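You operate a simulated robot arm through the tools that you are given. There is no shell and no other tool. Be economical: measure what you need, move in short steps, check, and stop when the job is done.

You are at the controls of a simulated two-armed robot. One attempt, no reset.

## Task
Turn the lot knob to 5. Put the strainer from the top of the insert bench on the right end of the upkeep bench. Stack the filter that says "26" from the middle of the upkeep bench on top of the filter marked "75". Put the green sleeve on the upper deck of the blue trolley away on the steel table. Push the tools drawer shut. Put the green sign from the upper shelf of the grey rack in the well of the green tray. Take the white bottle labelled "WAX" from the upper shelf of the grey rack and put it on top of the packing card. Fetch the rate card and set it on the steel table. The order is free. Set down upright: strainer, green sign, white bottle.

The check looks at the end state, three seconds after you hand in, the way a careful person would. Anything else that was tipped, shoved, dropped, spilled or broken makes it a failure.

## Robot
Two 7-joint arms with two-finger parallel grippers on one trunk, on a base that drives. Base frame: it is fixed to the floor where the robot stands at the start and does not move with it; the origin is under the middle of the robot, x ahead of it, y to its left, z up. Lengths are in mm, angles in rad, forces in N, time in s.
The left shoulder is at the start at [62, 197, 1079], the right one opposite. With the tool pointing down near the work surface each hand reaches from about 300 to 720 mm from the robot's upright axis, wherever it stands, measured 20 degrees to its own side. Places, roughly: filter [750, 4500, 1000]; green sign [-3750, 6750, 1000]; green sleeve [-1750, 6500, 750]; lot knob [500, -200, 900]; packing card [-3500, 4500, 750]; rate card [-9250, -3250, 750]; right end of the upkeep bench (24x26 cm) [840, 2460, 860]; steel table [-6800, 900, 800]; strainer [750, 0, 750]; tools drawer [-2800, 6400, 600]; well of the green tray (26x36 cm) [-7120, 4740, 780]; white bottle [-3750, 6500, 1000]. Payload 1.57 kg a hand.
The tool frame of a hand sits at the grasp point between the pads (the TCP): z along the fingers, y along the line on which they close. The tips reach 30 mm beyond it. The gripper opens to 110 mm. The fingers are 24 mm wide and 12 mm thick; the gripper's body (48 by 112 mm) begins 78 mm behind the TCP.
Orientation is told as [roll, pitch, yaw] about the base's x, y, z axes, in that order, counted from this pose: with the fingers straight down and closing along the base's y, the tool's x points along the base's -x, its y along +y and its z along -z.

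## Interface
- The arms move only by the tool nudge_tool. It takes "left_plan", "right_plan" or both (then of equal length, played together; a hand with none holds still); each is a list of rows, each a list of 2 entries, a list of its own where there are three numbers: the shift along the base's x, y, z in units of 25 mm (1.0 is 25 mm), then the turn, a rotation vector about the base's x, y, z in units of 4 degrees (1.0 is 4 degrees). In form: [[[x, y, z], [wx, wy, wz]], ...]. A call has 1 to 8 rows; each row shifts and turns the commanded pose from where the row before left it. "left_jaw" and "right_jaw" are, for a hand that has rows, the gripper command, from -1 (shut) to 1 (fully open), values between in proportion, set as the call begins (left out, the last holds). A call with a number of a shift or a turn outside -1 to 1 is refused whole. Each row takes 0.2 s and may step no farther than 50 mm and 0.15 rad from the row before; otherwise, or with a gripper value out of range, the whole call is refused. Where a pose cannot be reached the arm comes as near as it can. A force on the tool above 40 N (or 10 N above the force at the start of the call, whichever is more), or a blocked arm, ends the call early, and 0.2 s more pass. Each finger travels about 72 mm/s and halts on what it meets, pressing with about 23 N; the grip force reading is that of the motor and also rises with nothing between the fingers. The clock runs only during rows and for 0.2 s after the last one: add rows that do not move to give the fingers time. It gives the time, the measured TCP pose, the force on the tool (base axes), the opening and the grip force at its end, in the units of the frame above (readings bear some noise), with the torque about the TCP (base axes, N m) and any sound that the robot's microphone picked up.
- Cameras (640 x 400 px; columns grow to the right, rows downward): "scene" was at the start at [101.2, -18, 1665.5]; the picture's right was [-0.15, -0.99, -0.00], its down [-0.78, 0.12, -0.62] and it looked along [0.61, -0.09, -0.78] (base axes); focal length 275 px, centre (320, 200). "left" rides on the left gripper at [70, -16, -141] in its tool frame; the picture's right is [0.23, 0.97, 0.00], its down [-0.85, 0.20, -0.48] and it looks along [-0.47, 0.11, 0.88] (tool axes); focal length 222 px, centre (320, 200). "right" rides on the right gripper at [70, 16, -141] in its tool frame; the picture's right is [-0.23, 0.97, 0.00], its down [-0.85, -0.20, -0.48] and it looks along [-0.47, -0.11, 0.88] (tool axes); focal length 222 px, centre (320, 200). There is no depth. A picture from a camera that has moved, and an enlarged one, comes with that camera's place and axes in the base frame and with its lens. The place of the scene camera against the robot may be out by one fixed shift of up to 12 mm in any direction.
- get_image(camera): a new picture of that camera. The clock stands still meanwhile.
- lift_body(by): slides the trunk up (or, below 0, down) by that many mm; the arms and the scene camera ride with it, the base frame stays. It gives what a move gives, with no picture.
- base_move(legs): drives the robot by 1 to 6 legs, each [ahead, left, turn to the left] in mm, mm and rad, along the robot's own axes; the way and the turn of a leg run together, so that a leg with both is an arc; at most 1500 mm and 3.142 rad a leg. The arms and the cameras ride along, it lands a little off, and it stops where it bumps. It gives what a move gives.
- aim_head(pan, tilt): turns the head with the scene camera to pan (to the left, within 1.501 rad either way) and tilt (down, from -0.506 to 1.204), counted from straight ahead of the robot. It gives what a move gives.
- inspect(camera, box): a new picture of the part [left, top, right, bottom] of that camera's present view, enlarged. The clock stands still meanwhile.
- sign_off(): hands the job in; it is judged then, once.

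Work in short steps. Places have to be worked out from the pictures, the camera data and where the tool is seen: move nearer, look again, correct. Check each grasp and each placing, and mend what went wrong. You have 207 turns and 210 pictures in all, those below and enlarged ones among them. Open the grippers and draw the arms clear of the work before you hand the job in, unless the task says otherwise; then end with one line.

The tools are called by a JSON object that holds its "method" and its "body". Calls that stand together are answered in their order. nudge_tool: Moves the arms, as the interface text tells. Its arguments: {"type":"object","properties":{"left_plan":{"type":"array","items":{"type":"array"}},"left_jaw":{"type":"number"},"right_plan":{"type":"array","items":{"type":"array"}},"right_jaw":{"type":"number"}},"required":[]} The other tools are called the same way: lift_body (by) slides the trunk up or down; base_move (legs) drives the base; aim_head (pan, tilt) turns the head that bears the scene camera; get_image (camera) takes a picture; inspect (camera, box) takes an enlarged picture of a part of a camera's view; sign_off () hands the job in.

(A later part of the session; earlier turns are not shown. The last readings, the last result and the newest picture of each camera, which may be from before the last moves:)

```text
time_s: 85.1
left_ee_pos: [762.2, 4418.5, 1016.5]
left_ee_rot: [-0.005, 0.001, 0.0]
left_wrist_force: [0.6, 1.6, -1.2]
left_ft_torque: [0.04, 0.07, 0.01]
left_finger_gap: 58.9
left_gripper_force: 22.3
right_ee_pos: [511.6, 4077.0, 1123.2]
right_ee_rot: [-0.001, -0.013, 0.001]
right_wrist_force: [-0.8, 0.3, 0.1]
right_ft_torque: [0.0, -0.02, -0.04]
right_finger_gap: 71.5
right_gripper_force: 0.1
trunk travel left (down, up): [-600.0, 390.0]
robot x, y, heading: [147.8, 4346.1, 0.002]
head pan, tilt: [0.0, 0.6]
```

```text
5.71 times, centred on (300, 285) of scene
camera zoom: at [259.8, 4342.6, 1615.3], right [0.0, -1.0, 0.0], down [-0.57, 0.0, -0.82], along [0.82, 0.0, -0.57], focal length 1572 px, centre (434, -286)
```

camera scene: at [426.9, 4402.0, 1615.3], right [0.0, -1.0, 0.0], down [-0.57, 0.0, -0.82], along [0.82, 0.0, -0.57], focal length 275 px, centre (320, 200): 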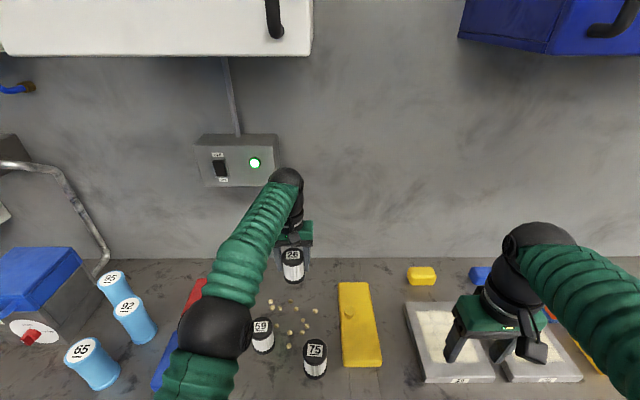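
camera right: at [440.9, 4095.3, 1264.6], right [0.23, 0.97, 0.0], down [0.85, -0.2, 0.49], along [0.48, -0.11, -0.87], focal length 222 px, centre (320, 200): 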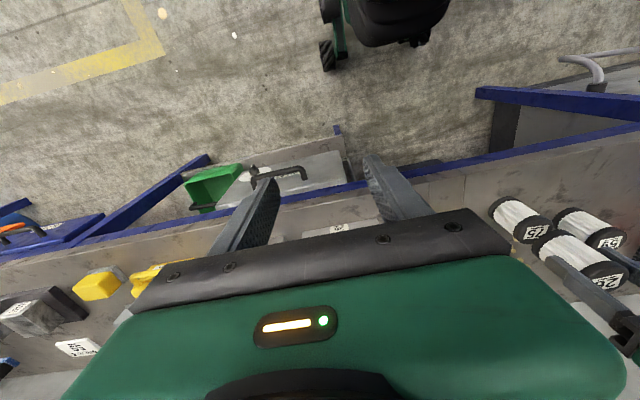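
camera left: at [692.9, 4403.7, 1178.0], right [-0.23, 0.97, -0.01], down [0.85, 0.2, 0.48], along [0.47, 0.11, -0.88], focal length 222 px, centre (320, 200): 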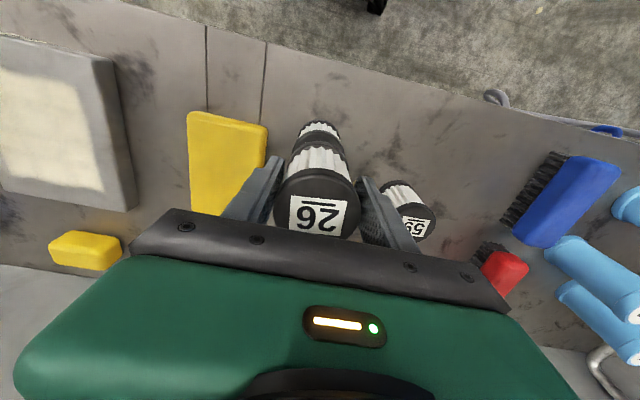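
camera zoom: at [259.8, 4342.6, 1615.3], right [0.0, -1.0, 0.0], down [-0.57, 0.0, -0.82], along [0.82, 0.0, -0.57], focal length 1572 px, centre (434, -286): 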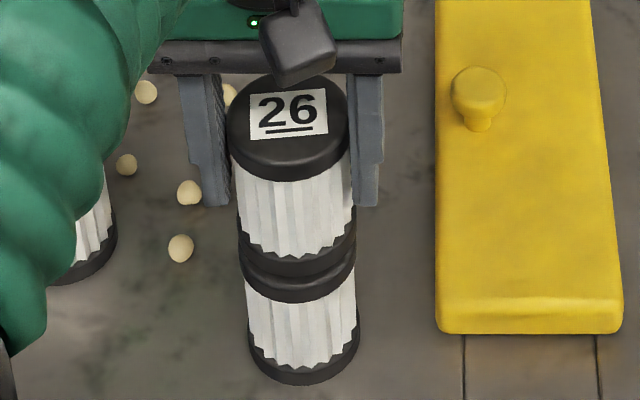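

Alignment looks excellent; a little lower still.

{"method": "nudge_tool", "body": {"left_plan": [[[0, 0, -0.12], [0, 0, 0]], [[0, 0, 0], [0, 0, 0]]]}}

{"method": "nudge_tool", "body": {"left_plan": [[[0, 0, -0.1], [0, 0, 0]], [[0, 0, 0], [0, 0, 0]]]}}

```text
time_s: 85.7
left_ee_pos: [762.8, 4417.8, 1013.0]
left_ee_rot: [-0.003, 0.003, 0.001]
left_wrist_force: [0.0, 0.5, -1.4]
left_ft_torque: [0.0, 0.0, 0.04]
left_finger_gap: 58.9
left_gripper_force: 23.8
right_ee_pos: [513.5, 4076.7, 1124.1]
right_ee_rot: [-0.003, -0.013, -0.001]
right_wrist_force: [0.6, 0.6, -0.2]
right_ft_torque: [-0.01, -0.01, -0.03]
right_finger_gap: 71.7
right_gripper_force: 0.0
trunk travel left (down, up): [-600.0, 390.0]
robot x, y, heading: [145.6, 4347.1, 0.0]
head pan, tilt: [0.0, 0.6]
```

```text
time_s: 86.3
left_ee_pos: [762.6, 4417.2, 1011.3]
left_ee_rot: [-0.005, 0.0, 0.0]
left_wrist_force: [-0.4, -0.3, -1.6]
left_ft_torque: [0.02, -0.01, -0.02]
left_finger_gap: 59.0
left_gripper_force: 23.1
right_ee_pos: [511.9, 4076.1, 1122.4]
right_ee_rot: [-0.002, -0.012, 0.0]
right_wrist_force: [-0.2, -1.1, 0.2]
right_ft_torque: [-0.02, 0.02, 0.0]
right_finger_gap: 71.6
right_gripper_force: 0.0
trunk travel left (down, up): [-600.0, 390.0]
robot x, y, heading: [142.8, 4350.5, 0.007]
head pan, tilt: [0.0, 0.6]
```

{"method": "nudge_tool", "body": {"left_plan": [[[0, 0, -0.1], [0, 0, 0]], [[0, 0, 0], [0, 0, 0]]]}}

{"method": "nudge_tool", "body": {"left_plan": [[[0, 0, -0.1], [0, 0, 0]], [[0, 0, 0], [0, 0, 0]]]}}

{"method": "inspect", "body": {"camera": "scene", "box": [265, 250, 335, 320]}}

```text
time_s: 86.9
left_ee_pos: [762.0, 4417.7, 1009.4]
left_ee_rot: [-0.003, 0.002, 0.001]
left_wrist_force: [0.2, 0.8, -1.5]
left_ft_torque: [-0.03, -0.02, -0.02]
left_finger_gap: 59.1
left_gripper_force: 23.0
right_ee_pos: [511.8, 4077.4, 1123.2]
right_ee_rot: [-0.001, -0.011, 0.001]
right_wrist_force: [0.4, 0.1, -0.4]
right_ft_torque: [0.0, 0.0, -0.01]
right_finger_gap: 71.6
right_gripper_force: 0.0
trunk travel left (down, up): [-600.0, 390.0]
robot x, y, heading: [144.6, 4349.4, 0.002]
head pan, tilt: [0.0, 0.6]
```

```text
time_s: 87.5
left_ee_pos: [761.5, 4418.2, 1007.8]
left_ee_rot: [-0.003, -0.002, 0.001]
left_wrist_force: [1.9, 0.2, 8.6]
left_ft_torque: [0.02, -0.35, 0.0]
left_finger_gap: 59.2
left_gripper_force: 22.8
right_ee_pos: [513.2, 4076.5, 1122.8]
right_ee_rot: [-0.003, -0.012, -0.002]
right_wrist_force: [0.3, -0.4, -0.5]
right_ft_torque: [0.03, 0.0, 0.03]
right_finger_gap: 71.4
right_gripper_force: 0.1
trunk travel left (down, up): [-600.0, 390.0]
robot x, y, heading: [144.5, 4351.4, -0.001]
head pan, tilt: [0.0, 0.6]
```

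```text
5.71 times, centred on (300, 285) of scene
camera zoom: at [258.2, 4342.5, 1615.7], right [0.0, -1.0, 0.0], down [-0.57, 0.0, -0.82], along [0.82, 0.0, -0.57], focal length 1572 px, centre (434, -286)
```

zoom: 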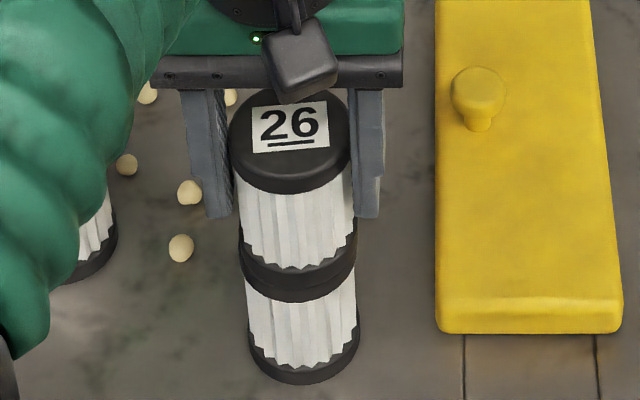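

Contact (8.6 N). Open and rise.

{"method": "nudge_tool", "body": {"left_plan": [[[0, 0, 0], [0, 0, 0]], [[0, 0, 0], [0, 0, 0]], [[0, 0, 0], [0, 0, 0]]], "left_jaw": 0.5}}

{"method": "lift_body", "body": {"by": 120}}

{"method": "get_image", "body": {"camera": "scene"}}

{"method": "inspect", "body": {"camera": "scene", "box": [265, 270, 335, 360]}}

```text
time_s: 88.3
left_ee_pos: [764.1, 4417.5, 1006.1]
left_ee_rot: [-0.003, 0.001, -0.001]
left_wrist_force: [-0.2, 0.1, 0.8]
left_ft_torque: [0.0, 0.0, 0.0]
left_finger_gap: 82.4
left_gripper_force: 0.0
right_ee_pos: [512.2, 4076.3, 1123.1]
right_ee_rot: [-0.003, -0.012, 0.0]
right_wrist_force: [0.5, -0.4, 0.5]
right_ft_torque: [-0.03, 0.03, -0.02]
right_finger_gap: 71.1
right_gripper_force: 0.0
trunk travel left (down, up): [-600.0, 390.0]
robot x, y, heading: [145.2, 4348.2, 0.005]
head pan, tilt: [0.0, 0.6]
```

```text
time_s: 89.8
left_ee_pos: [762.9, 4417.4, 1125.7]
left_ee_rot: [-0.004, 0.002, 0.0]
left_wrist_force: [0.5, 0.7, -0.3]
left_ft_torque: [0.03, 0.0, 0.02]
left_finger_gap: 82.5
left_gripper_force: 0.0
right_ee_pos: [512.3, 4077.8, 1243.0]
right_ee_rot: [-0.003, -0.013, 0.0]
right_wrist_force: [0.7, 0.3, 0.4]
right_ft_torque: [0.0, 0.01, 0.0]
right_finger_gap: 71.6
right_gripper_force: 0.1
trunk travel left (down, up): [-720.0, 270.0]
robot x, y, heading: [146.5, 4345.9, -0.003]
head pan, tilt: [0.0, 0.6]
```

```text
149 pictures are left
camera scene: at [260.0, 4342.5, 1735.3], right [0.0, -1.0, 0.0], down [-0.57, 0.0, -0.82], along [0.82, 0.0, -0.57], focal length 275 px, centre (320, 200)
```

scene: 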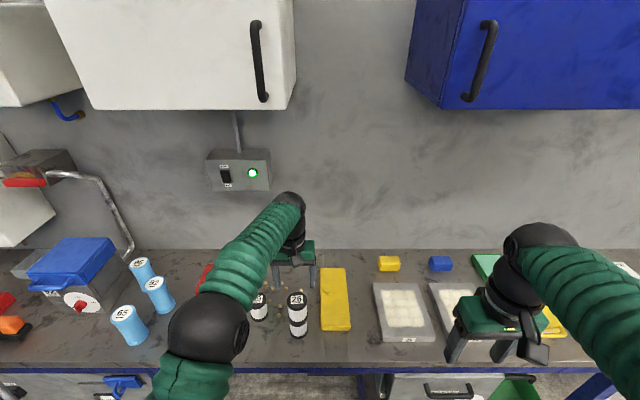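

```text
4.44 times, centred on (300, 315) of scene
camera zoom: at [260.0, 4342.5, 1735.3], right [0.0, -1.0, 0.0], down [-0.57, 0.0, -0.82], along [0.82, 0.0, -0.57], focal length 1223 px, centre (409, -311)
```

zoom: 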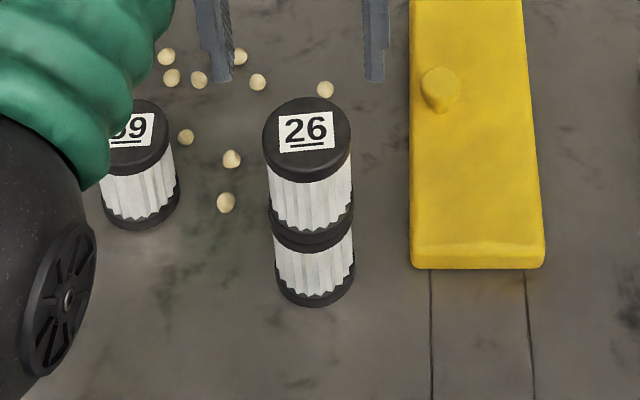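

Stack is good. Back away, turn to face +y, and look around for the trolley, drawers and rack.

{"method": "base_move", "body": {"legs": [[-450, 0, 0], [0, 0, 1.9]]}}

{"method": "aim_head", "body": {"pan": 0.1, "tilt": 0.3}}

{"method": "get_image", "body": {"camera": "scene"}}

```text
time_s: 97.0
left_ee_pos: [-563.2, 4915.7, 1127.1]
left_ee_rot: [-0.004, 0.003, 1.888]
left_wrist_force: [-0.3, 0.4, -0.3]
left_ft_torque: [-0.02, -0.02, 0.03]
left_finger_gap: 82.6
left_gripper_force: 0.0
right_ee_pos: [-161.2, 4785.0, 1242.5]
right_ee_rot: [-0.002, -0.012, 1.888]
right_wrist_force: [0.3, -0.8, 0.2]
right_ft_torque: [0.01, 0.0, 0.01]
right_finger_gap: 71.4
right_gripper_force: 0.0
trunk travel left (down, up): [-720.0, 270.0]
robot x, y, heading: [-303.9, 4348.9, 1.891]
head pan, tilt: [0.0, 0.6]
```

```text
time_s: 97.8
left_ee_pos: [-563.3, 4914.5, 1127.7]
left_ee_rot: [-0.003, 0.0, 1.889]
left_wrist_force: [-0.2, -0.4, -0.4]
left_ft_torque: [0.03, -0.01, 0.0]
left_finger_gap: 82.6
left_gripper_force: 0.1
right_ee_pos: [-162.1, 4781.7, 1243.3]
right_ee_rot: [-0.003, -0.012, 1.889]
right_wrist_force: [-0.9, -0.4, -0.7]
right_ft_torque: [0.01, 0.03, -0.01]
right_finger_gap: 71.6
right_gripper_force: 0.1
trunk travel left (down, up): [-720.0, 270.0]
robot x, y, heading: [-304.7, 4343.9, 1.888]
head pan, tilt: [0.099, 0.3]
```

```text
147 pictures are left
camera scene: at [-359.7, 4461.2, 1762.8], right [0.91, 0.41, 0.0], down [0.12, -0.27, -0.95], along [-0.39, 0.87, -0.3], focal length 275 px, centre (320, 200)
```

scene: 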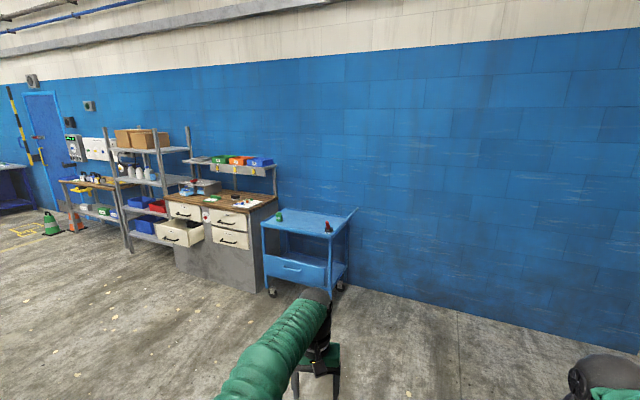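

I can see the blue trolley (green sleeve at deck's left-back), drawers and rack. Drive toward the trolley, turning to face +y.

{"method": "base_move", "body": {"legs": [[0, 0, -0.318], [0, 1400, 0], [1150, 0, 0]]}}

{"method": "aim_head", "body": {"pan": 0.0, "tilt": 0.6}}

{"method": "get_image", "body": {"camera": "scene"}}

```text
time_s: 103.4
left_ee_pos: [-1295.2, 4964.6, 1125.3]
left_ee_rot: [-0.018, 0.002, 1.698]
left_wrist_force: [0.0, 0.1, -1.0]
left_ft_torque: [-0.03, 0.07, 0.0]
left_finger_gap: 82.6
left_gripper_force: 0.1
right_ee_pos: [-926.6, 4756.7, 1246.7]
right_ee_rot: [-0.016, -0.013, 1.7]
right_wrist_force: [0.3, 0.6, -1.2]
right_ft_torque: [-0.07, 0.07, 0.02]
right_finger_gap: 71.6
right_gripper_force: 0.0
trunk travel left (down, up): [-720.0, 270.0]
robot x, y, heading: [-1134.3, 4360.8, 1.695]
head pan, tilt: [0.099, 0.3]
stopped in leg 2: the robot was blocked; the commanded pose is now the measured one
```

```text
time_s: 104.2
left_ee_pos: [-1296.0, 4959.9, 1129.1]
left_ee_rot: [-0.019, -0.005, 1.698]
left_wrist_force: [-0.4, -0.8, -0.2]
left_ft_torque: [0.0, 0.03, 0.0]
left_finger_gap: 82.8
left_gripper_force: 0.0
right_ee_pos: [-926.5, 4752.1, 1248.9]
right_ee_rot: [-0.018, -0.017, 1.698]
right_wrist_force: [0.0, 0.0, 0.3]
right_ft_torque: [0.02, -0.01, 0.03]
right_finger_gap: 71.6
right_gripper_force: 0.1
trunk travel left (down, up): [-720.0, 270.0]
robot x, y, heading: [-1131.9, 4361.4, 1.693]
head pan, tilt: [0.0, 0.6]
```

```text
146 pictures are left
camera scene: at [-1145.7, 4479.5, 1735.2], right [0.99, 0.13, 0.0], down [0.07, -0.56, -0.82], along [-0.11, 0.82, -0.57], focal length 275 px, centre (320, 200)
```

scene: 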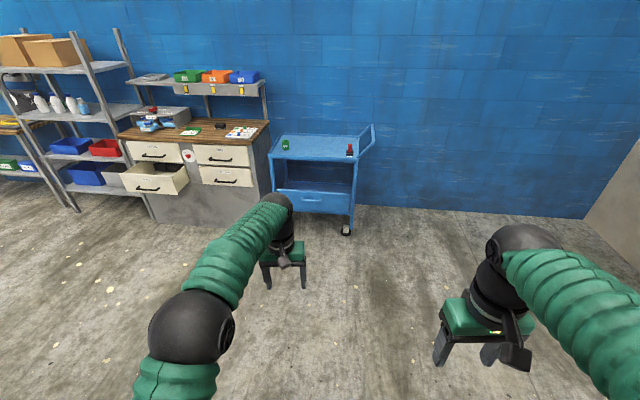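

Something on the left blocked the base; I look to that side.

{"method": "aim_head", "body": {"pan": 1.4, "tilt": 0.8}}

{"method": "get_image", "body": {"camera": "scene"}}

```text
time_s: 105.7
left_ee_pos: [-1295.4, 4959.1, 1128.6]
left_ee_rot: [-0.019, -0.006, 1.699]
left_wrist_force: [0.1, -0.4, -0.1]
left_ft_torque: [-0.03, 0.01, -0.02]
left_finger_gap: 82.5
left_gripper_force: 0.0
right_ee_pos: [-926.7, 4751.8, 1249.5]
right_ee_rot: [-0.019, -0.017, 1.699]
right_wrist_force: [0.3, 0.0, 0.2]
right_ft_torque: [0.01, 0.01, 0.02]
right_finger_gap: 71.5
right_gripper_force: 0.1
trunk travel left (down, up): [-720.0, 270.0]
robot x, y, heading: [-1133.3, 4363.0, 1.699]
head pan, tilt: [1.4, 0.799]
```

```text
145 pictures are left
camera scene: at [-1212.5, 4393.8, 1718.8], right [0.04, 1.0, 0.0], down [0.71, -0.03, -0.7], along [-0.7, 0.03, -0.71], focal length 275 px, centre (320, 200)
```

scene: 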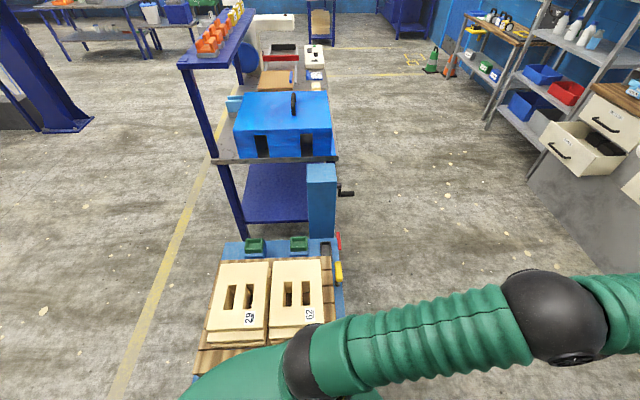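

A low press cart with cream parts is there; contents look undisturbed. I step right away from it, go ahead, then left.

{"method": "base_move", "body": {"legs": [[0, -100, 0], [1150, 0, -0.128], [0, 480, 0]]}}

{"method": "aim_head", "body": {"pan": 0.0, "tilt": 0.7}}

{"method": "get_image", "body": {"camera": "scene"}}

```text
time_s: 107.9
left_ee_pos: [-1173.9, 5007.5, 1125.2]
left_ee_rot: [0.003, 0.0, 1.688]
left_wrist_force: [-0.6, -0.8, 0.1]
left_ft_torque: [0.1, -0.01, -0.02]
left_finger_gap: 82.9
left_gripper_force: 0.1
right_ee_pos: [-805.0, 4805.5, 1241.2]
right_ee_rot: [0.0, -0.015, 1.691]
right_wrist_force: [-0.6, -1.1, 0.0]
right_ft_torque: [0.11, 0.01, -0.03]
right_finger_gap: 71.4
right_gripper_force: 0.1
trunk travel left (down, up): [-720.0, 270.0]
robot x, y, heading: [-1038.1, 4404.6, 1.69]
head pan, tilt: [1.4, 0.799]
stopped in leg 2: the robot was blocked; the commanded pose is now the measured one
```

```text
time_s: 109.4
left_ee_pos: [-1178.2, 5012.7, 1122.1]
left_ee_rot: [0.0, 0.004, 1.691]
left_wrist_force: [0.7, -0.3, 1.0]
left_ft_torque: [0.02, 0.01, -0.01]
left_finger_gap: 82.6
left_gripper_force: 0.2
right_ee_pos: [-808.5, 4811.7, 1241.7]
right_ee_rot: [-0.001, -0.009, 1.691]
right_wrist_force: [-0.3, -0.6, 0.1]
right_ft_torque: [0.02, -0.03, -0.04]
right_finger_gap: 71.6
right_gripper_force: 0.0
trunk travel left (down, up): [-720.0, 270.0]
robot x, y, heading: [-1037.3, 4407.3, 1.696]
head pan, tilt: [0.0, 0.7]
```

```text
144 pictures are left
camera scene: at [-1069.0, 4505.8, 1727.6], right [0.99, 0.12, 0.01], down [0.08, -0.63, -0.77], along [-0.09, 0.76, -0.64], focal length 275 px, centre (320, 200)
```

scene: 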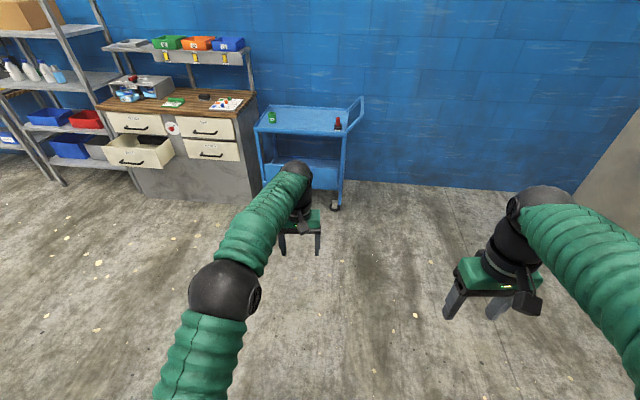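

Blocked again; I check all around the base before moving again.

{"method": "aim_head", "body": {"pan": 1.3, "tilt": 1.1}}

{"method": "get_image", "body": {"camera": "scene"}}

{"method": "aim_head", "body": {"pan": 0.5, "tilt": 1.2}}

{"method": "get_image", "body": {"camera": "scene"}}

```text
time_s: 110.9
left_ee_pos: [-1177.2, 5013.6, 1121.3]
left_ee_rot: [-0.001, 0.009, 1.688]
left_wrist_force: [1.0, -0.3, -0.2]
left_ft_torque: [0.01, 0.0, -0.01]
left_finger_gap: 82.3
left_gripper_force: 0.1
right_ee_pos: [-808.9, 4812.3, 1238.6]
right_ee_rot: [-0.004, -0.008, 1.691]
right_wrist_force: [-0.2, -0.4, -0.6]
right_ft_torque: [0.01, -0.01, 0.0]
right_finger_gap: 71.5
right_gripper_force: 0.1
trunk travel left (down, up): [-720.0, 270.0]
robot x, y, heading: [-1034.2, 4405.3, 1.693]
head pan, tilt: [1.3, 1.1]
```

```text
143 pictures are left
camera scene: at [-1116.9, 4432.0, 1697.1], right [0.15, 0.99, 0.01], down [0.88, -0.13, -0.45], along [-0.45, 0.07, -0.89], focal length 275 px, centre (320, 200)
```

scene: 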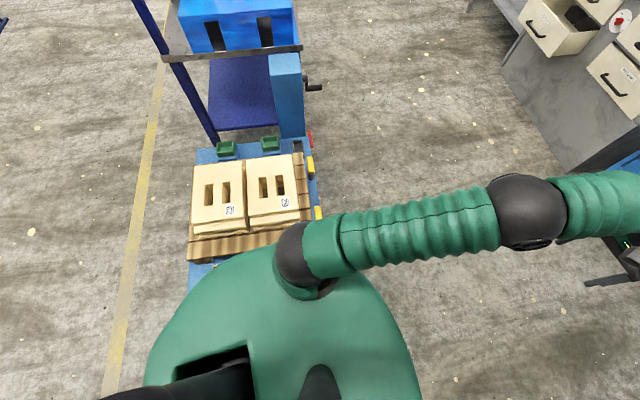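

```text
time_s: 112.0
left_ee_pos: [-1177.0, 5013.0, 1122.4]
left_ee_rot: [0.001, 0.007, 1.689]
left_wrist_force: [0.1, 0.1, -0.4]
left_ft_torque: [0.0, 0.01, 0.0]
left_finger_gap: 82.4
left_gripper_force: 0.0
right_ee_pos: [-808.3, 4811.0, 1239.9]
right_ee_rot: [-0.002, -0.013, 1.691]
right_wrist_force: [-0.5, 0.0, -0.3]
right_ft_torque: [0.0, -0.01, 0.0]
right_finger_gap: 71.6
right_gripper_force: 0.1
trunk travel left (down, up): [-720.0, 270.0]
robot x, y, heading: [-1042.8, 4408.0, 1.694]
head pan, tilt: [0.499, 1.201]
```

```text
142 pictures are left
camera scene: at [-1085.2, 4468.2, 1691.4], right [0.81, 0.58, 0.01], down [0.54, -0.75, -0.37], along [-0.21, 0.3, -0.93], focal length 275 px, centre (320, 200)
```

scene: 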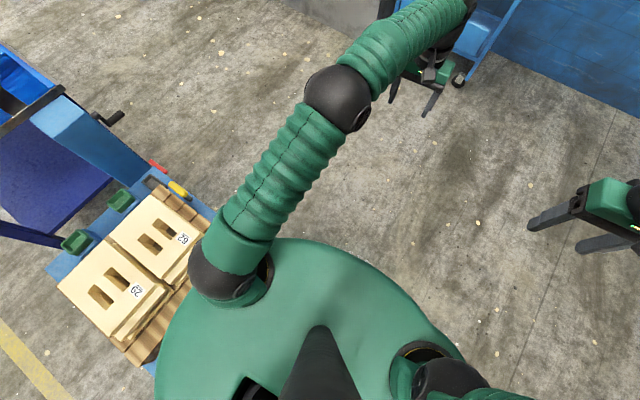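

The base's rear-left corner swung into the cart. Move straight right first, then ahead, and turn only when clear.

{"method": "base_move", "body": {"legs": [[0, -300, 0], [800, 0, 0], [0, 0, -0.123]]}}

{"method": "aim_head", "body": {"pan": 1.2, "tilt": 0.6}}

{"method": "get_image", "body": {"camera": "scene"}}

```text
time_s: 118.5
left_ee_pos: [-903.4, 5860.3, 1120.9]
left_ee_rot: [0.0, 0.008, 1.567]
left_wrist_force: [0.4, -0.7, 0.2]
left_ft_torque: [0.02, 0.01, -0.03]
left_finger_gap: 82.2
left_gripper_force: 0.0
right_ee_pos: [-562.6, 5612.2, 1239.5]
right_ee_rot: [-0.002, -0.008, 1.569]
right_wrist_force: [-0.4, -0.1, -0.3]
right_ft_torque: [0.01, -0.02, 0.0]
right_finger_gap: 71.4
right_gripper_force: 0.0
trunk travel left (down, up): [-720.0, 270.0]
robot x, y, heading: [-840.8, 5235.6, 1.573]
head pan, tilt: [0.499, 1.201]
```

```text
time_s: 119.6
left_ee_pos: [-902.7, 5858.8, 1121.3]
left_ee_rot: [0.001, 0.007, 1.567]
left_wrist_force: [0.2, -0.3, -0.2]
left_ft_torque: [0.0, 0.0, 0.03]
left_finger_gap: 82.5
left_gripper_force: 0.0
right_ee_pos: [-561.2, 5611.9, 1240.6]
right_ee_rot: [0.0, -0.007, 1.57]
right_wrist_force: [0.4, 0.3, 0.9]
right_ft_torque: [-0.01, 0.02, -0.01]
right_finger_gap: 71.4
right_gripper_force: 0.0
trunk travel left (down, up): [-720.0, 270.0]
robot x, y, heading: [-841.1, 5232.6, 1.571]
head pan, tilt: [1.201, 0.6]
```

```text
141 pictures are left
camera scene: at [-929.3, 5298.3, 1735.5], right [0.36, 0.93, 0.0], down [0.53, -0.21, -0.82], along [-0.77, 0.3, -0.57], focal length 275 px, centre (320, 200)
```

scene: 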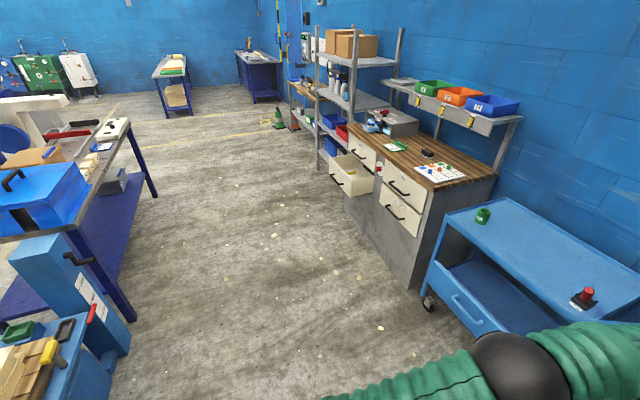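

Sleeve is about [-1715, 6548, 820]. I drive left and ahead to stand before the trolley.

{"method": "base_move", "body": {"legs": [[0, 810, 0], [630, 0, 0]]}}

{"method": "aim_head", "body": {"pan": 0.1, "tilt": 0.8}}

{"method": "get_image", "body": {"camera": "scene"}}

{"method": "get_image", "body": {"camera": "left"}}

```text
time_s: 127.1
left_ee_pos: [-1718.9, 6489.9, 1122.2]
left_ee_rot: [0.002, 0.006, 1.572]
left_wrist_force: [-0.3, 0.3, 0.0]
left_ft_torque: [-0.01, -0.01, 0.03]
left_finger_gap: 82.6
left_gripper_force: 0.1
right_ee_pos: [-1377.3, 6243.7, 1239.5]
right_ee_rot: [-0.001, -0.011, 1.575]
right_wrist_force: [0.2, 0.3, -0.7]
right_ft_torque: [-0.01, -0.01, 0.02]
right_finger_gap: 71.2
right_gripper_force: 0.1
trunk travel left (down, up): [-720.0, 270.0]
robot x, y, heading: [-1655.4, 5868.9, 1.576]
head pan, tilt: [1.201, 0.6]
```

```text
time_s: 128.4
left_ee_pos: [-1719.2, 6489.3, 1123.1]
left_ee_rot: [0.002, 0.009, 1.572]
left_wrist_force: [-0.6, -0.1, 0.3]
left_ft_torque: [0.0, 0.01, 0.0]
left_finger_gap: 82.5
left_gripper_force: 0.1
right_ee_pos: [-1377.2, 6243.8, 1240.8]
right_ee_rot: [0.001, -0.011, 1.575]
right_wrist_force: [-0.7, 0.6, 0.2]
right_ft_torque: [-0.01, -0.01, 0.03]
right_finger_gap: 71.1
right_gripper_force: 0.0
trunk travel left (down, up): [-720.0, 270.0]
robot x, y, heading: [-1655.6, 5873.9, 1.577]
head pan, tilt: [0.099, 0.799]
```

```text
140 pictures are left
camera scene: at [-1668.3, 5978.2, 1718.5], right [0.99, 0.11, 0.0], down [0.08, -0.71, -0.7], along [-0.07, 0.69, -0.72], focal length 275 px, centre (320, 200)
```

scene: 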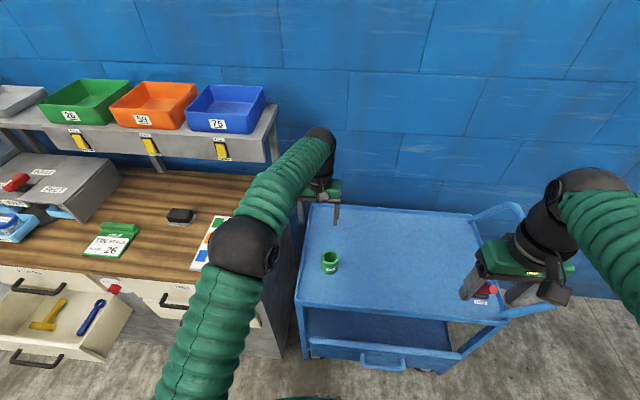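

```text
139 pictures are left
camera left: at [-1702.2, 6420.0, 1264.9], right [-0.97, -0.23, 0.0], down [-0.2, 0.86, 0.47], along [-0.11, 0.46, -0.88], focal length 222 px, centre (320, 200)
```

left: 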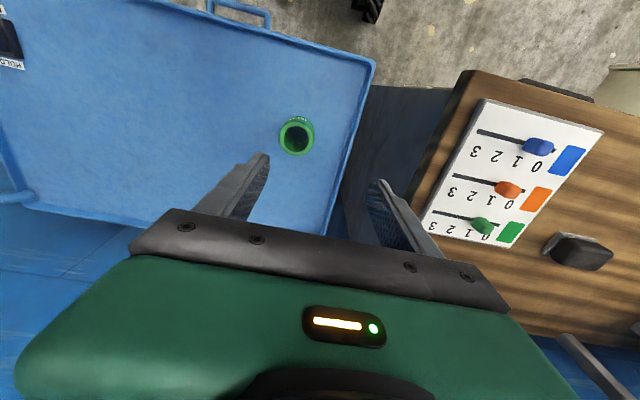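

Sleeve top is at about [-1684, 6508, 880]. Move over it and lower partway.

{"method": "nudge_tool", "body": {"left_plan": [[[0.7, 0.36, -1], [0, 0, 0]], [[0.7, 0.36, -1], [0, 0, 0]], [[0, 0, -1], [0, 0, 0]], [[0, 0, -1], [0, 0, 0]], [[0, 0, -1], [0, 0, 0]]], "left_jaw": 0.7}}

{"method": "get_image", "body": {"camera": "left"}}

{"method": "inspect", "body": {"camera": "scene", "box": [270, 180, 390, 300]}}

```text
time_s: 129.6
left_ee_pos: [-1683.5, 6507.7, 996.9]
left_ee_rot: [0.003, 0.007, 1.572]
left_wrist_force: [0.0, 0.1, -0.4]
left_ft_torque: [-0.02, 0.01, 0.01]
left_finger_gap: 93.4
left_gripper_force: 0.0
right_ee_pos: [-1376.9, 6244.1, 1239.4]
right_ee_rot: [0.0, -0.012, 1.572]
right_wrist_force: [0.2, 0.5, -0.5]
right_ft_torque: [0.01, 0.03, 0.0]
right_finger_gap: 71.6
right_gripper_force: 0.2
trunk travel left (down, up): [-720.0, 270.0]
robot x, y, heading: [-1651.8, 5869.8, 1.58]
head pan, tilt: [0.099, 0.799]
```

```text
138 pictures are left
camera left: at [-1667.1, 6439.2, 1138.1], right [-0.97, -0.23, 0.0], down [-0.2, 0.86, 0.47], along [-0.11, 0.46, -0.88], focal length 222 px, centre (320, 200)
```

left: 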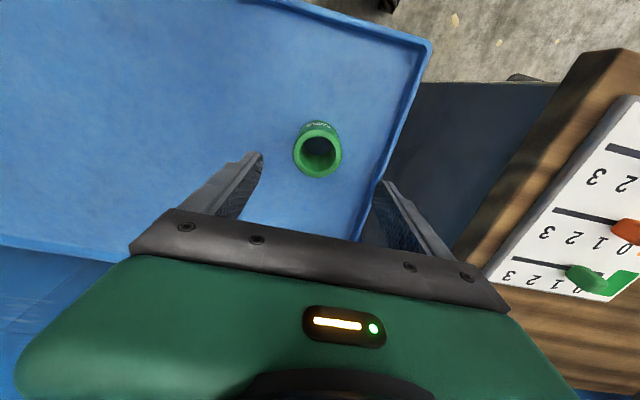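

```text
3.33 times, centred on (330, 240) of scene
camera zoom: at [-1668.2, 5979.8, 1718.4], right [0.99, 0.11, 0.0], down [0.08, -0.72, -0.69], along [-0.07, 0.69, -0.72], focal length 917 px, centre (287, 67)
```

zoom: 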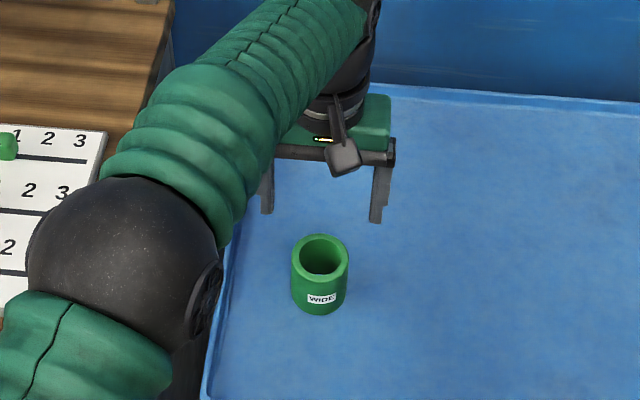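

Shift +11 mm in y and descend to about 870, then check.

{"method": "nudge_tool", "body": {"left_plan": [[[0, 0.44, -0.6], [0, 0, 0]], [[0, 0, -1], [0, 0, 0]], [[0, 0, -1], [0, 0, 0]], [[0, 0, -1], [0, 0, 0]], [[0, 0, -1], [0, 0, 0]], [[0, 0, -0.6], [0, 0, 0]]]}}

{"method": "get_image", "body": {"camera": "left"}}

{"method": "inspect", "body": {"camera": "scene", "box": [270, 180, 390, 300]}}

```text
time_s: 131.0
left_ee_pos: [-1682.8, 6518.5, 866.4]
left_ee_rot: [0.001, 0.007, 1.573]
left_wrist_force: [0.2, 1.1, -0.7]
left_ft_torque: [0.01, -0.02, 0.04]
left_finger_gap: 93.3
left_gripper_force: 0.1
right_ee_pos: [-1376.6, 6244.2, 1240.8]
right_ee_rot: [0.0, -0.011, 1.574]
right_wrist_force: [-0.5, 0.5, 1.0]
right_ft_torque: [-0.02, 0.02, 0.01]
right_finger_gap: 71.5
right_gripper_force: 0.0
trunk travel left (down, up): [-720.0, 270.0]
robot x, y, heading: [-1656.1, 5871.4, 1.58]
head pan, tilt: [0.099, 0.799]
```

```text
136 pictures are left
camera left: at [-1666.3, 6450.0, 1009.3], right [-0.97, -0.23, 0.0], down [-0.2, 0.86, 0.47], along [-0.11, 0.46, -0.88], focal length 222 px, centre (320, 200)
```

left: 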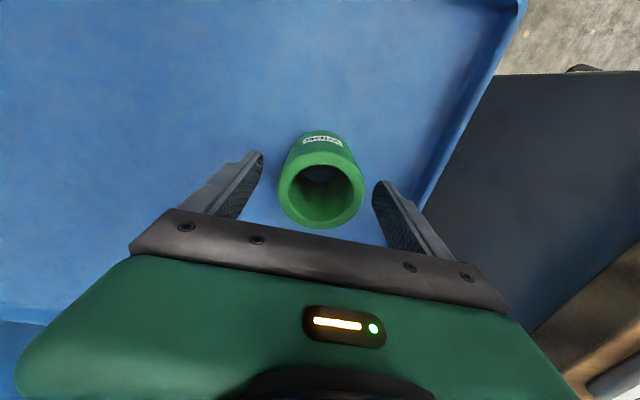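

```text
3.33 times, centred on (330, 240) of scene
camera zoom: at [-1668.1, 5978.4, 1718.5], right [0.99, 0.11, 0.0], down [0.08, -0.71, -0.7], along [-0.07, 0.69, -0.72], focal length 917 px, centre (287, 67)
```

zoom: 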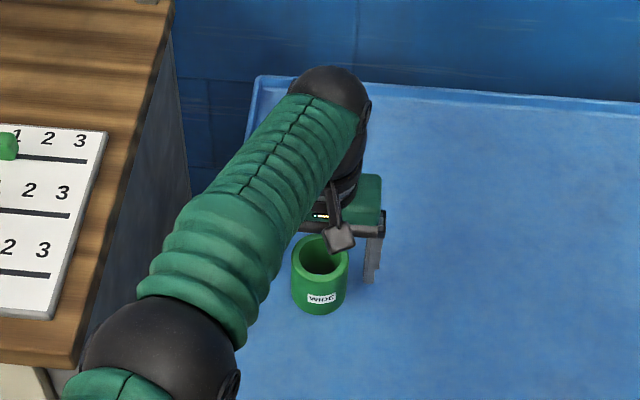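

Centred. Lower 14 mm and close, then lift.

{"method": "nudge_tool", "body": {"left_plan": [[[0, 0, -0.55], [0, 0, 0]], [[0, 0, 0], [0, 0, 0]]]}}

{"method": "nudge_tool", "body": {"left_plan": [[[0, 0, 0], [0, 0, 0]], [[0, 0, 0], [0, 0, 0]], [[0, 0, 0], [0, 0, 0]], [[0, 0, 0.5], [0, 0, 0]], [[0, 0, 1], [0, 0, 0]], [[0, 0, 1], [0, 0, 0]], [[0, 0, 1], [0, 0, 0]], [[0, 0, 1], [0, 0, 0]]], "left_jaw": -1}}

{"method": "get_image", "body": {"camera": "left"}}

```text
time_s: 131.6
left_ee_pos: [-1683.9, 6516.3, 854.0]
left_ee_rot: [0.003, 0.007, 1.573]
left_wrist_force: [0.8, 0.2, 0.2]
left_ft_torque: [0.06, -0.03, -0.03]
left_finger_gap: 93.1
left_gripper_force: 0.1
right_ee_pos: [-1375.8, 6242.9, 1240.9]
right_ee_rot: [0.001, -0.011, 1.574]
right_wrist_force: [-0.2, 0.3, 0.2]
right_ft_torque: [0.01, 0.02, 0.02]
right_finger_gap: 71.2
right_gripper_force: 0.2
trunk travel left (down, up): [-720.0, 270.0]
robot x, y, heading: [-1657.4, 5871.0, 1.574]
head pan, tilt: [0.099, 0.799]
```

```text
time_s: 133.4
left_ee_pos: [-1682.8, 6517.4, 966.2]
left_ee_rot: [0.0, 0.007, 1.574]
left_wrist_force: [-0.2, 1.6, -1.1]
left_ft_torque: [-0.03, -0.01, 0.03]
left_finger_gap: 60.5
left_gripper_force: 23.0
right_ee_pos: [-1375.9, 6242.9, 1241.0]
right_ee_rot: [0.0, -0.009, 1.574]
right_wrist_force: [0.6, -1.0, 0.3]
right_ft_torque: [0.03, -0.03, -0.04]
right_finger_gap: 71.8
right_gripper_force: 0.1
trunk travel left (down, up): [-720.0, 270.0]
robot x, y, heading: [-1656.4, 5867.1, 1.578]
head pan, tilt: [0.099, 0.799]
```

```text
134 pictures are left
camera left: at [-1666.8, 6448.4, 1108.4], right [-0.97, -0.23, 0.0], down [-0.2, 0.86, 0.47], along [-0.11, 0.46, -0.88], focal length 222 px, centre (320, 200)
```

left: 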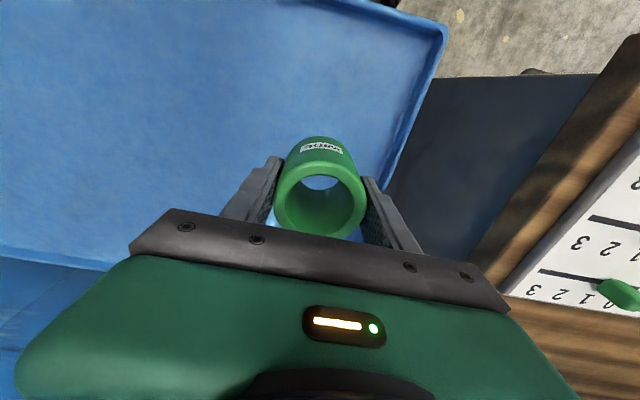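

Sleeve held. Now lift, back off, and go left to view the open tools drawer.

{"method": "nudge_tool", "body": {"left_plan": [[[0, 0, 1], [0, 0, 0]], [[0, 0, 1], [0, 0, 0]], [[0, 0, 1], [0, 0, 0]], [[0, 0, 1], [0, 0, 0]]]}}

{"method": "base_move", "body": {"legs": [[-430, 0, 0], [0, 1250, 0]]}}

{"method": "aim_head", "body": {"pan": 0.0, "tilt": 0.7}}

{"method": "get_image", "body": {"camera": "scene"}}

```text
time_s: 134.4
left_ee_pos: [-1684.0, 6517.7, 1066.6]
left_ee_rot: [0.003, 0.007, 1.574]
left_wrist_force: [0.0, 0.2, -2.1]
left_ft_torque: [0.01, -0.03, 0.0]
left_finger_gap: 60.8
left_gripper_force: 22.5
right_ee_pos: [-1376.1, 6243.0, 1239.7]
right_ee_rot: [0.0, -0.01, 1.575]
right_wrist_force: [-0.4, 0.0, 0.2]
right_ft_torque: [0.0, -0.01, 0.03]
right_finger_gap: 71.6
right_gripper_force: 0.0
trunk travel left (down, up): [-720.0, 270.0]
robot x, y, heading: [-1659.0, 5870.9, 1.579]
head pan, tilt: [0.099, 0.799]
```

```text
time_s: 142.9
left_ee_pos: [-2932.5, 6076.6, 1066.8]
left_ee_rot: [0.005, 0.006, 1.585]
left_wrist_force: [-0.6, -0.1, -1.8]
left_ft_torque: [0.02, 0.04, 0.01]
left_finger_gap: 60.5
left_gripper_force: 23.2
right_ee_pos: [-2620.7, 5806.3, 1238.4]
right_ee_rot: [0.002, -0.009, 1.586]
right_wrist_force: [-0.3, 0.4, 0.4]
right_ft_torque: [-0.01, 0.04, 0.05]
right_finger_gap: 71.6
right_gripper_force: 0.1
trunk travel left (down, up): [-720.0, 270.0]
robot x, y, heading: [-2894.5, 5430.0, 1.588]
head pan, tilt: [0.099, 0.799]
```

```text
time_s: 143.6
left_ee_pos: [-2934.2, 6075.9, 1067.7]
left_ee_rot: [0.002, 0.004, 1.585]
left_wrist_force: [0.1, -0.6, -2.1]
left_ft_torque: [0.01, -0.01, -0.01]
left_finger_gap: 60.5
left_gripper_force: 23.1
right_ee_pos: [-2623.9, 5803.6, 1241.1]
right_ee_rot: [0.0, -0.013, 1.589]
right_wrist_force: [-0.2, 0.2, 0.6]
right_ft_torque: [-0.01, -0.05, -0.02]
right_finger_gap: 71.5
right_gripper_force: 0.1
trunk travel left (down, up): [-720.0, 270.0]
robot x, y, heading: [-2896.6, 5427.3, 1.589]
head pan, tilt: [0.0, 0.7]
```

```text
133 pictures are left
camera scene: at [-2904.2, 5542.6, 1726.6], right [1.0, 0.02, 0.0], down [0.01, -0.65, -0.76], along [-0.01, 0.76, -0.65], focal length 275 px, centre (320, 200)
```

scene: 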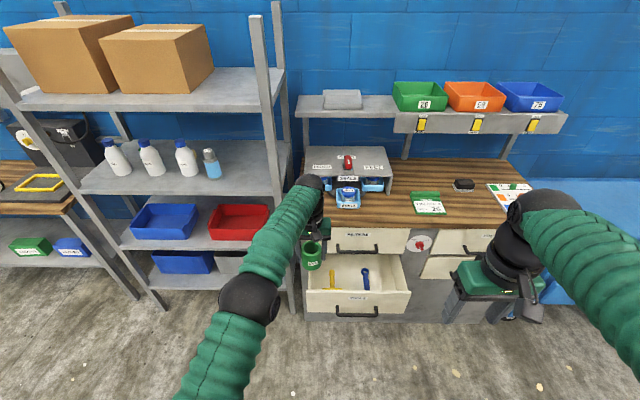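

I zoom to confirm which drawer is "tools", and retract the left hand (with the sleeve) back and to the left.

{"method": "inspect", "body": {"camera": "scene", "box": [290, 220, 430, 330]}}

{"method": "nudge_tool", "body": {"left_plan": [[[-0.4, -1, 0.3], [0, 0, 0]], [[-0.4, -1, 0.3], [0, 0, 0]], [[-0.4, -1, 0.3], [0, 0, 0]], [[-0.4, -1, 0.3], [0, 0, 0]], [[-0.4, -1, 0.3], [0, 0, 0]], [[-0.4, -1, 0.3], [0, 0, 0]], [[-0.4, -1, 0.3], [0, 0, 0]], [[-0.4, -1, 0.3], [0, 0, 0]]]}}

{"method": "get_image", "body": {"camera": "scene"}}

```text
3.64 times, centred on (360, 275) of scene
camera zoom: at [-2904.2, 5542.6, 1726.6], right [1.0, 0.02, 0.0], down [0.01, -0.65, -0.76], along [-0.01, 0.76, -0.65], focal length 1000 px, centre (174, -73)
```

zoom: 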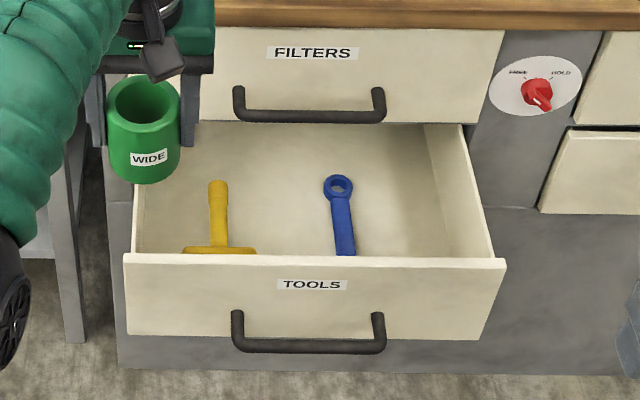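

```text
time_s: 145.4
left_ee_pos: [-3015.1, 5874.8, 1128.4]
left_ee_rot: [0.001, 0.003, 1.584]
left_wrist_force: [-0.7, 0.5, -1.3]
left_ft_torque: [-0.01, 0.0, -0.03]
left_finger_gap: 60.7
left_gripper_force: 23.1
right_ee_pos: [-2624.4, 5801.7, 1242.1]
right_ee_rot: [-0.001, -0.013, 1.588]
right_wrist_force: [-0.4, 0.1, 0.0]
right_ft_torque: [0.0, 0.0, -0.01]
right_finger_gap: 71.5
right_gripper_force: 0.1
trunk travel left (down, up): [-720.0, 270.0]
robot x, y, heading: [-2900.8, 5430.0, 1.588]
head pan, tilt: [0.0, 0.7]
```

```text
131 pictures are left
camera scene: at [-2905.8, 5538.3, 1727.0], right [1.0, 0.02, 0.0], down [0.01, -0.64, -0.76], along [-0.01, 0.76, -0.64], focal length 275 px, centre (320, 200)
```

scene: 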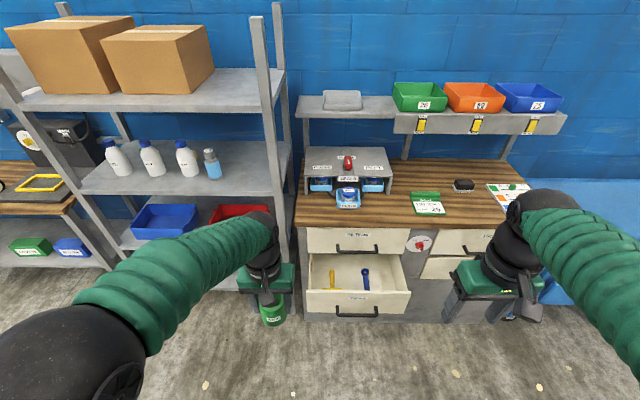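

The tools drawer is the open one. There's a FREE/HOLD knob beside it; I look closer.

{"method": "inspect", "body": {"camera": "scene", "box": [395, 225, 445, 260]}}

{"method": "get_image", "body": {"camera": "right"}}

```text
11.43 times, centred on (420, 242) of scene
camera zoom: at [-2905.8, 5538.3, 1727.0], right [1.0, 0.02, 0.0], down [0.01, -0.64, -0.76], along [-0.01, 0.76, -0.64], focal length 3144 px, centre (-823, -286)
```

zoom: 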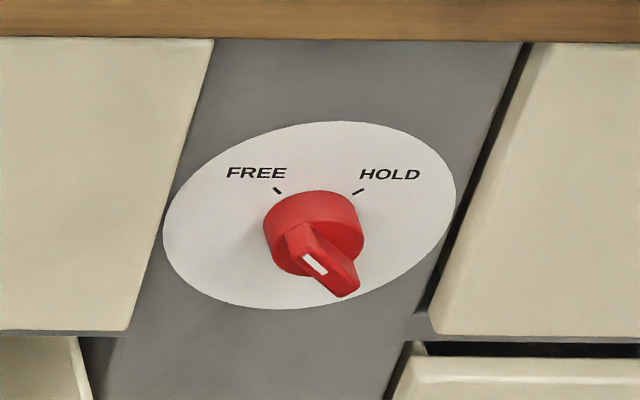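

```text
129 pictures are left
camera right: at [-2639.5, 5731.6, 1382.4], right [-0.98, 0.21, 0.0], down [0.19, 0.85, 0.49], along [0.1, 0.48, -0.87], focal length 222 px, centre (320, 200)
```

right: 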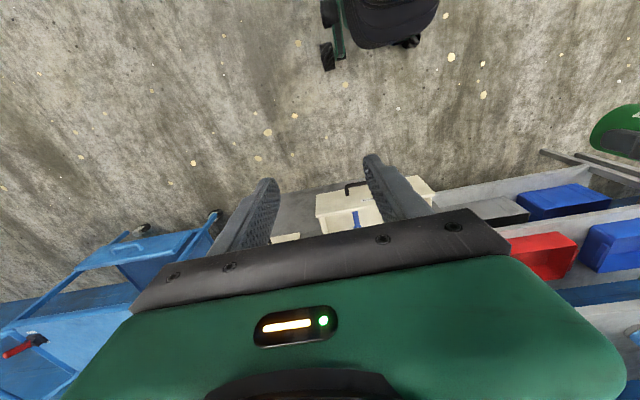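

Knob seems at FREE. I close the right hand, lower the trunk, and move the hand in front of the drawer's centre.

{"method": "lift_body", "body": {"by": -330}}

{"method": "nudge_tool", "body": {"right_plan": [[[-0.7, 0, -1], [0, 0, 0]], [[-0.7, 0, -1], [0, 0, 0]], [[-0.7, 0, -1], [0, 0, 0]], [[-0.7, 0, -1], [0, 0, 0]], [[-0.7, 0, -1], [0, 0, 0]], [[-0.7, 0, -1], [0, 0, 0]], [[-0.6, 0, -1], [0, 0, 0]], [[-0.4, 0, -1], [0, 0, 0]]], "right_jaw": -1}}

{"method": "get_image", "body": {"camera": "scene"}}

{"method": "get_image", "body": {"camera": "right"}}

```text
time_s: 148.6
left_ee_pos: [-3016.1, 5875.4, 798.8]
left_ee_rot: [0.001, 0.006, 1.584]
left_wrist_force: [0.2, 0.7, -1.6]
left_ft_torque: [-0.01, 0.04, -0.02]
left_finger_gap: 60.6
left_gripper_force: 22.9
right_ee_pos: [-2624.3, 5803.7, 910.6]
right_ee_rot: [-0.002, -0.012, 1.586]
right_wrist_force: [-0.6, 0.2, -0.4]
right_ft_torque: [0.03, 0.0, 0.02]
right_finger_gap: 71.7
right_gripper_force: 0.0
trunk travel left (down, up): [-390.0, 600.0]
robot x, y, heading: [-2897.5, 5426.4, 1.589]
head pan, tilt: [0.0, 0.7]
```

```text
time_s: 150.4
left_ee_pos: [-3015.5, 5875.5, 797.2]
left_ee_rot: [0.002, 0.005, 1.584]
left_wrist_force: [0.0, -0.7, -1.4]
left_ft_torque: [-0.02, 0.02, 0.0]
left_finger_gap: 60.4
left_gripper_force: 23.2
right_ee_pos: [-2755.0, 5803.2, 710.8]
right_ee_rot: [-0.001, -0.011, 1.587]
right_wrist_force: [0.5, 1.3, 0.0]
right_ft_torque: [-0.02, -0.01, 0.03]
right_finger_gap: 0.0
right_gripper_force: 21.3
trunk travel left (down, up): [-390.0, 600.0]
robot x, y, heading: [-2896.2, 5429.1, 1.589]
head pan, tilt: [0.0, 0.7]
```

```text
128 pictures are left
camera scene: at [-2906.1, 5541.4, 1396.7], right [1.0, 0.02, 0.0], down [0.01, -0.65, -0.76], along [-0.01, 0.76, -0.65], focal length 275 px, centre (320, 200)
```

scene: 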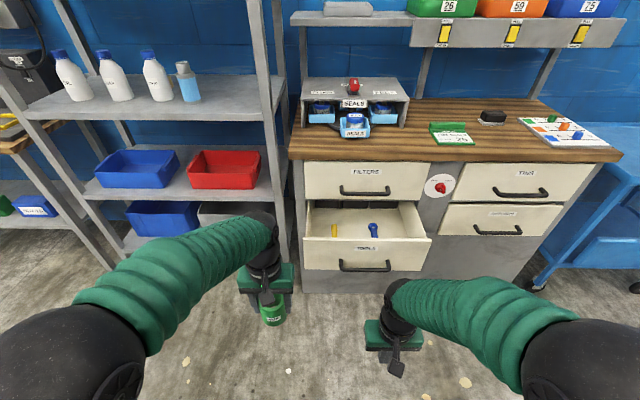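

```text
127 pictures are left
camera right: at [-2769.6, 5733.5, 851.5], right [-0.98, 0.21, 0.0], down [0.19, 0.85, 0.49], along [0.1, 0.48, -0.87], focal length 222 px, centre (320, 200)
```

right: 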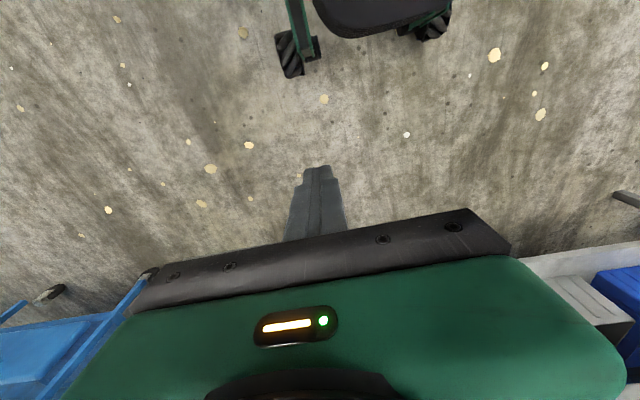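

Triangulated: drawer front top edge at about [-2747, 6197, 642], cabinet face ≈6414. I tilt the right fingers forward so the tips lead, lower, and tuck the left hand slightly.

{"method": "nudge_tool", "body": {"right_plan": [[[0, 0, -0.5], [1, 0, 0]], [[0, 0, -0.5], [1, 0, 0]], [[0, 0, -0.5], [1, 0, 0]], [[0, 0, -0.5], [1, 0, 0]], [[0, 0, -0.5], [1, 0, 0]], [[0, 0, -0.5], [1, 0, 0]], [[0, 0, -0.5], [1, 0, 0]], [[0, 0, -0.5], [1, 0, 0]]], "left_plan": [[[0.3, -0.3, 0], [0, 0, 0]], [[0.3, -0.3, 0], [0, 0, 0]], [[0.3, -0.3, 0], [0, 0, 0]], [[0.3, -0.3, 0], [0, 0, 0]], [[0.3, -0.3, 0], [0, 0, 0]], [[0.3, -0.3, 0], [0, 0, 0]], [[0.2, -0.3, 0], [0, 0, 0]], [[0, -0.3, 0], [0, 0, 0]]]}}

{"method": "base_move", "body": {"legs": [[260, 0, -0.018]]}}

{"method": "get_image", "body": {"camera": "scene"}}

{"method": "get_image", "body": {"camera": "right"}}

```text
time_s: 152.2
left_ee_pos: [-2964.7, 5816.1, 801.2]
left_ee_rot: [0.003, 0.006, 1.584]
left_wrist_force: [-0.5, -0.2, -0.7]
left_ft_torque: [-0.02, -0.02, 0.0]
left_finger_gap: 60.7
left_gripper_force: 22.8
right_ee_pos: [-2751.2, 5853.7, 613.9]
right_ee_rot: [0.005, -0.588, 1.526]
right_wrist_force: [0.0, 0.0, 0.7]
right_ft_torque: [-0.03, -0.03, 0.03]
right_finger_gap: 0.1
right_gripper_force: 21.3
right hand out of reach, approached as far as the arm can: row 5, 6, 7, 8
trunk travel left (down, up): [-390.0, 600.0]
robot x, y, heading: [-2896.6, 5428.7, 1.59]
head pan, tilt: [0.0, 0.7]
```

```text
time_s: 154.1
left_ee_pos: [-2960.6, 6080.1, 795.6]
left_ee_rot: [0.001, 0.006, 1.564]
left_wrist_force: [0.0, 0.4, -1.8]
left_ft_torque: [-0.01, 0.0, 0.02]
left_finger_gap: 60.5
left_gripper_force: 23.2
right_ee_pos: [-2740.2, 6109.1, 604.0]
right_ee_rot: [-0.009, -0.572, 1.513]
right_wrist_force: [-0.4, 0.7, -0.5]
right_ft_torque: [0.02, -0.01, 0.01]
right_finger_gap: 0.0
right_gripper_force: 21.2
trunk travel left (down, up): [-390.0, 600.0]
robot x, y, heading: [-2901.2, 5691.4, 1.568]
head pan, tilt: [0.0, 0.7]
```

```text
126 pictures are left
camera scene: at [-2905.9, 5803.7, 1395.8], right [1.0, 0.0, 0.0], down [0.0, -0.65, -0.76], along [0.0, 0.76, -0.65], focal length 275 px, centre (320, 200)
```

scene: 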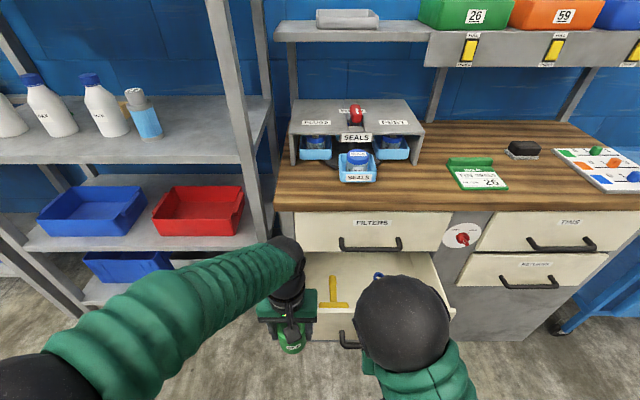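

```text
125 pictures are left
camera right: at [-2765.8, 5976.3, 685.1], right [-0.96, 0.25, 0.12], down [0.22, 0.45, 0.87], along [0.17, 0.86, -0.48], focal length 222 px, centre (320, 200)
```

right: 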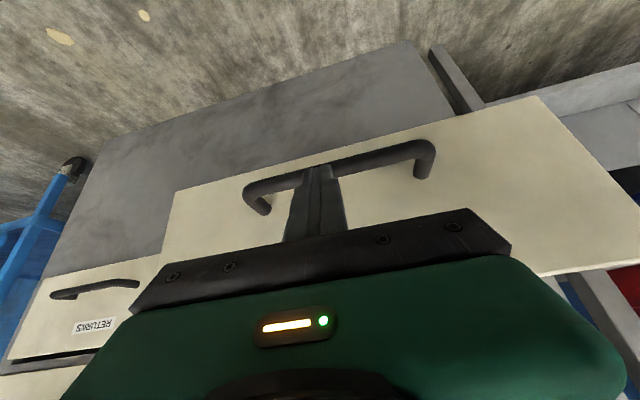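

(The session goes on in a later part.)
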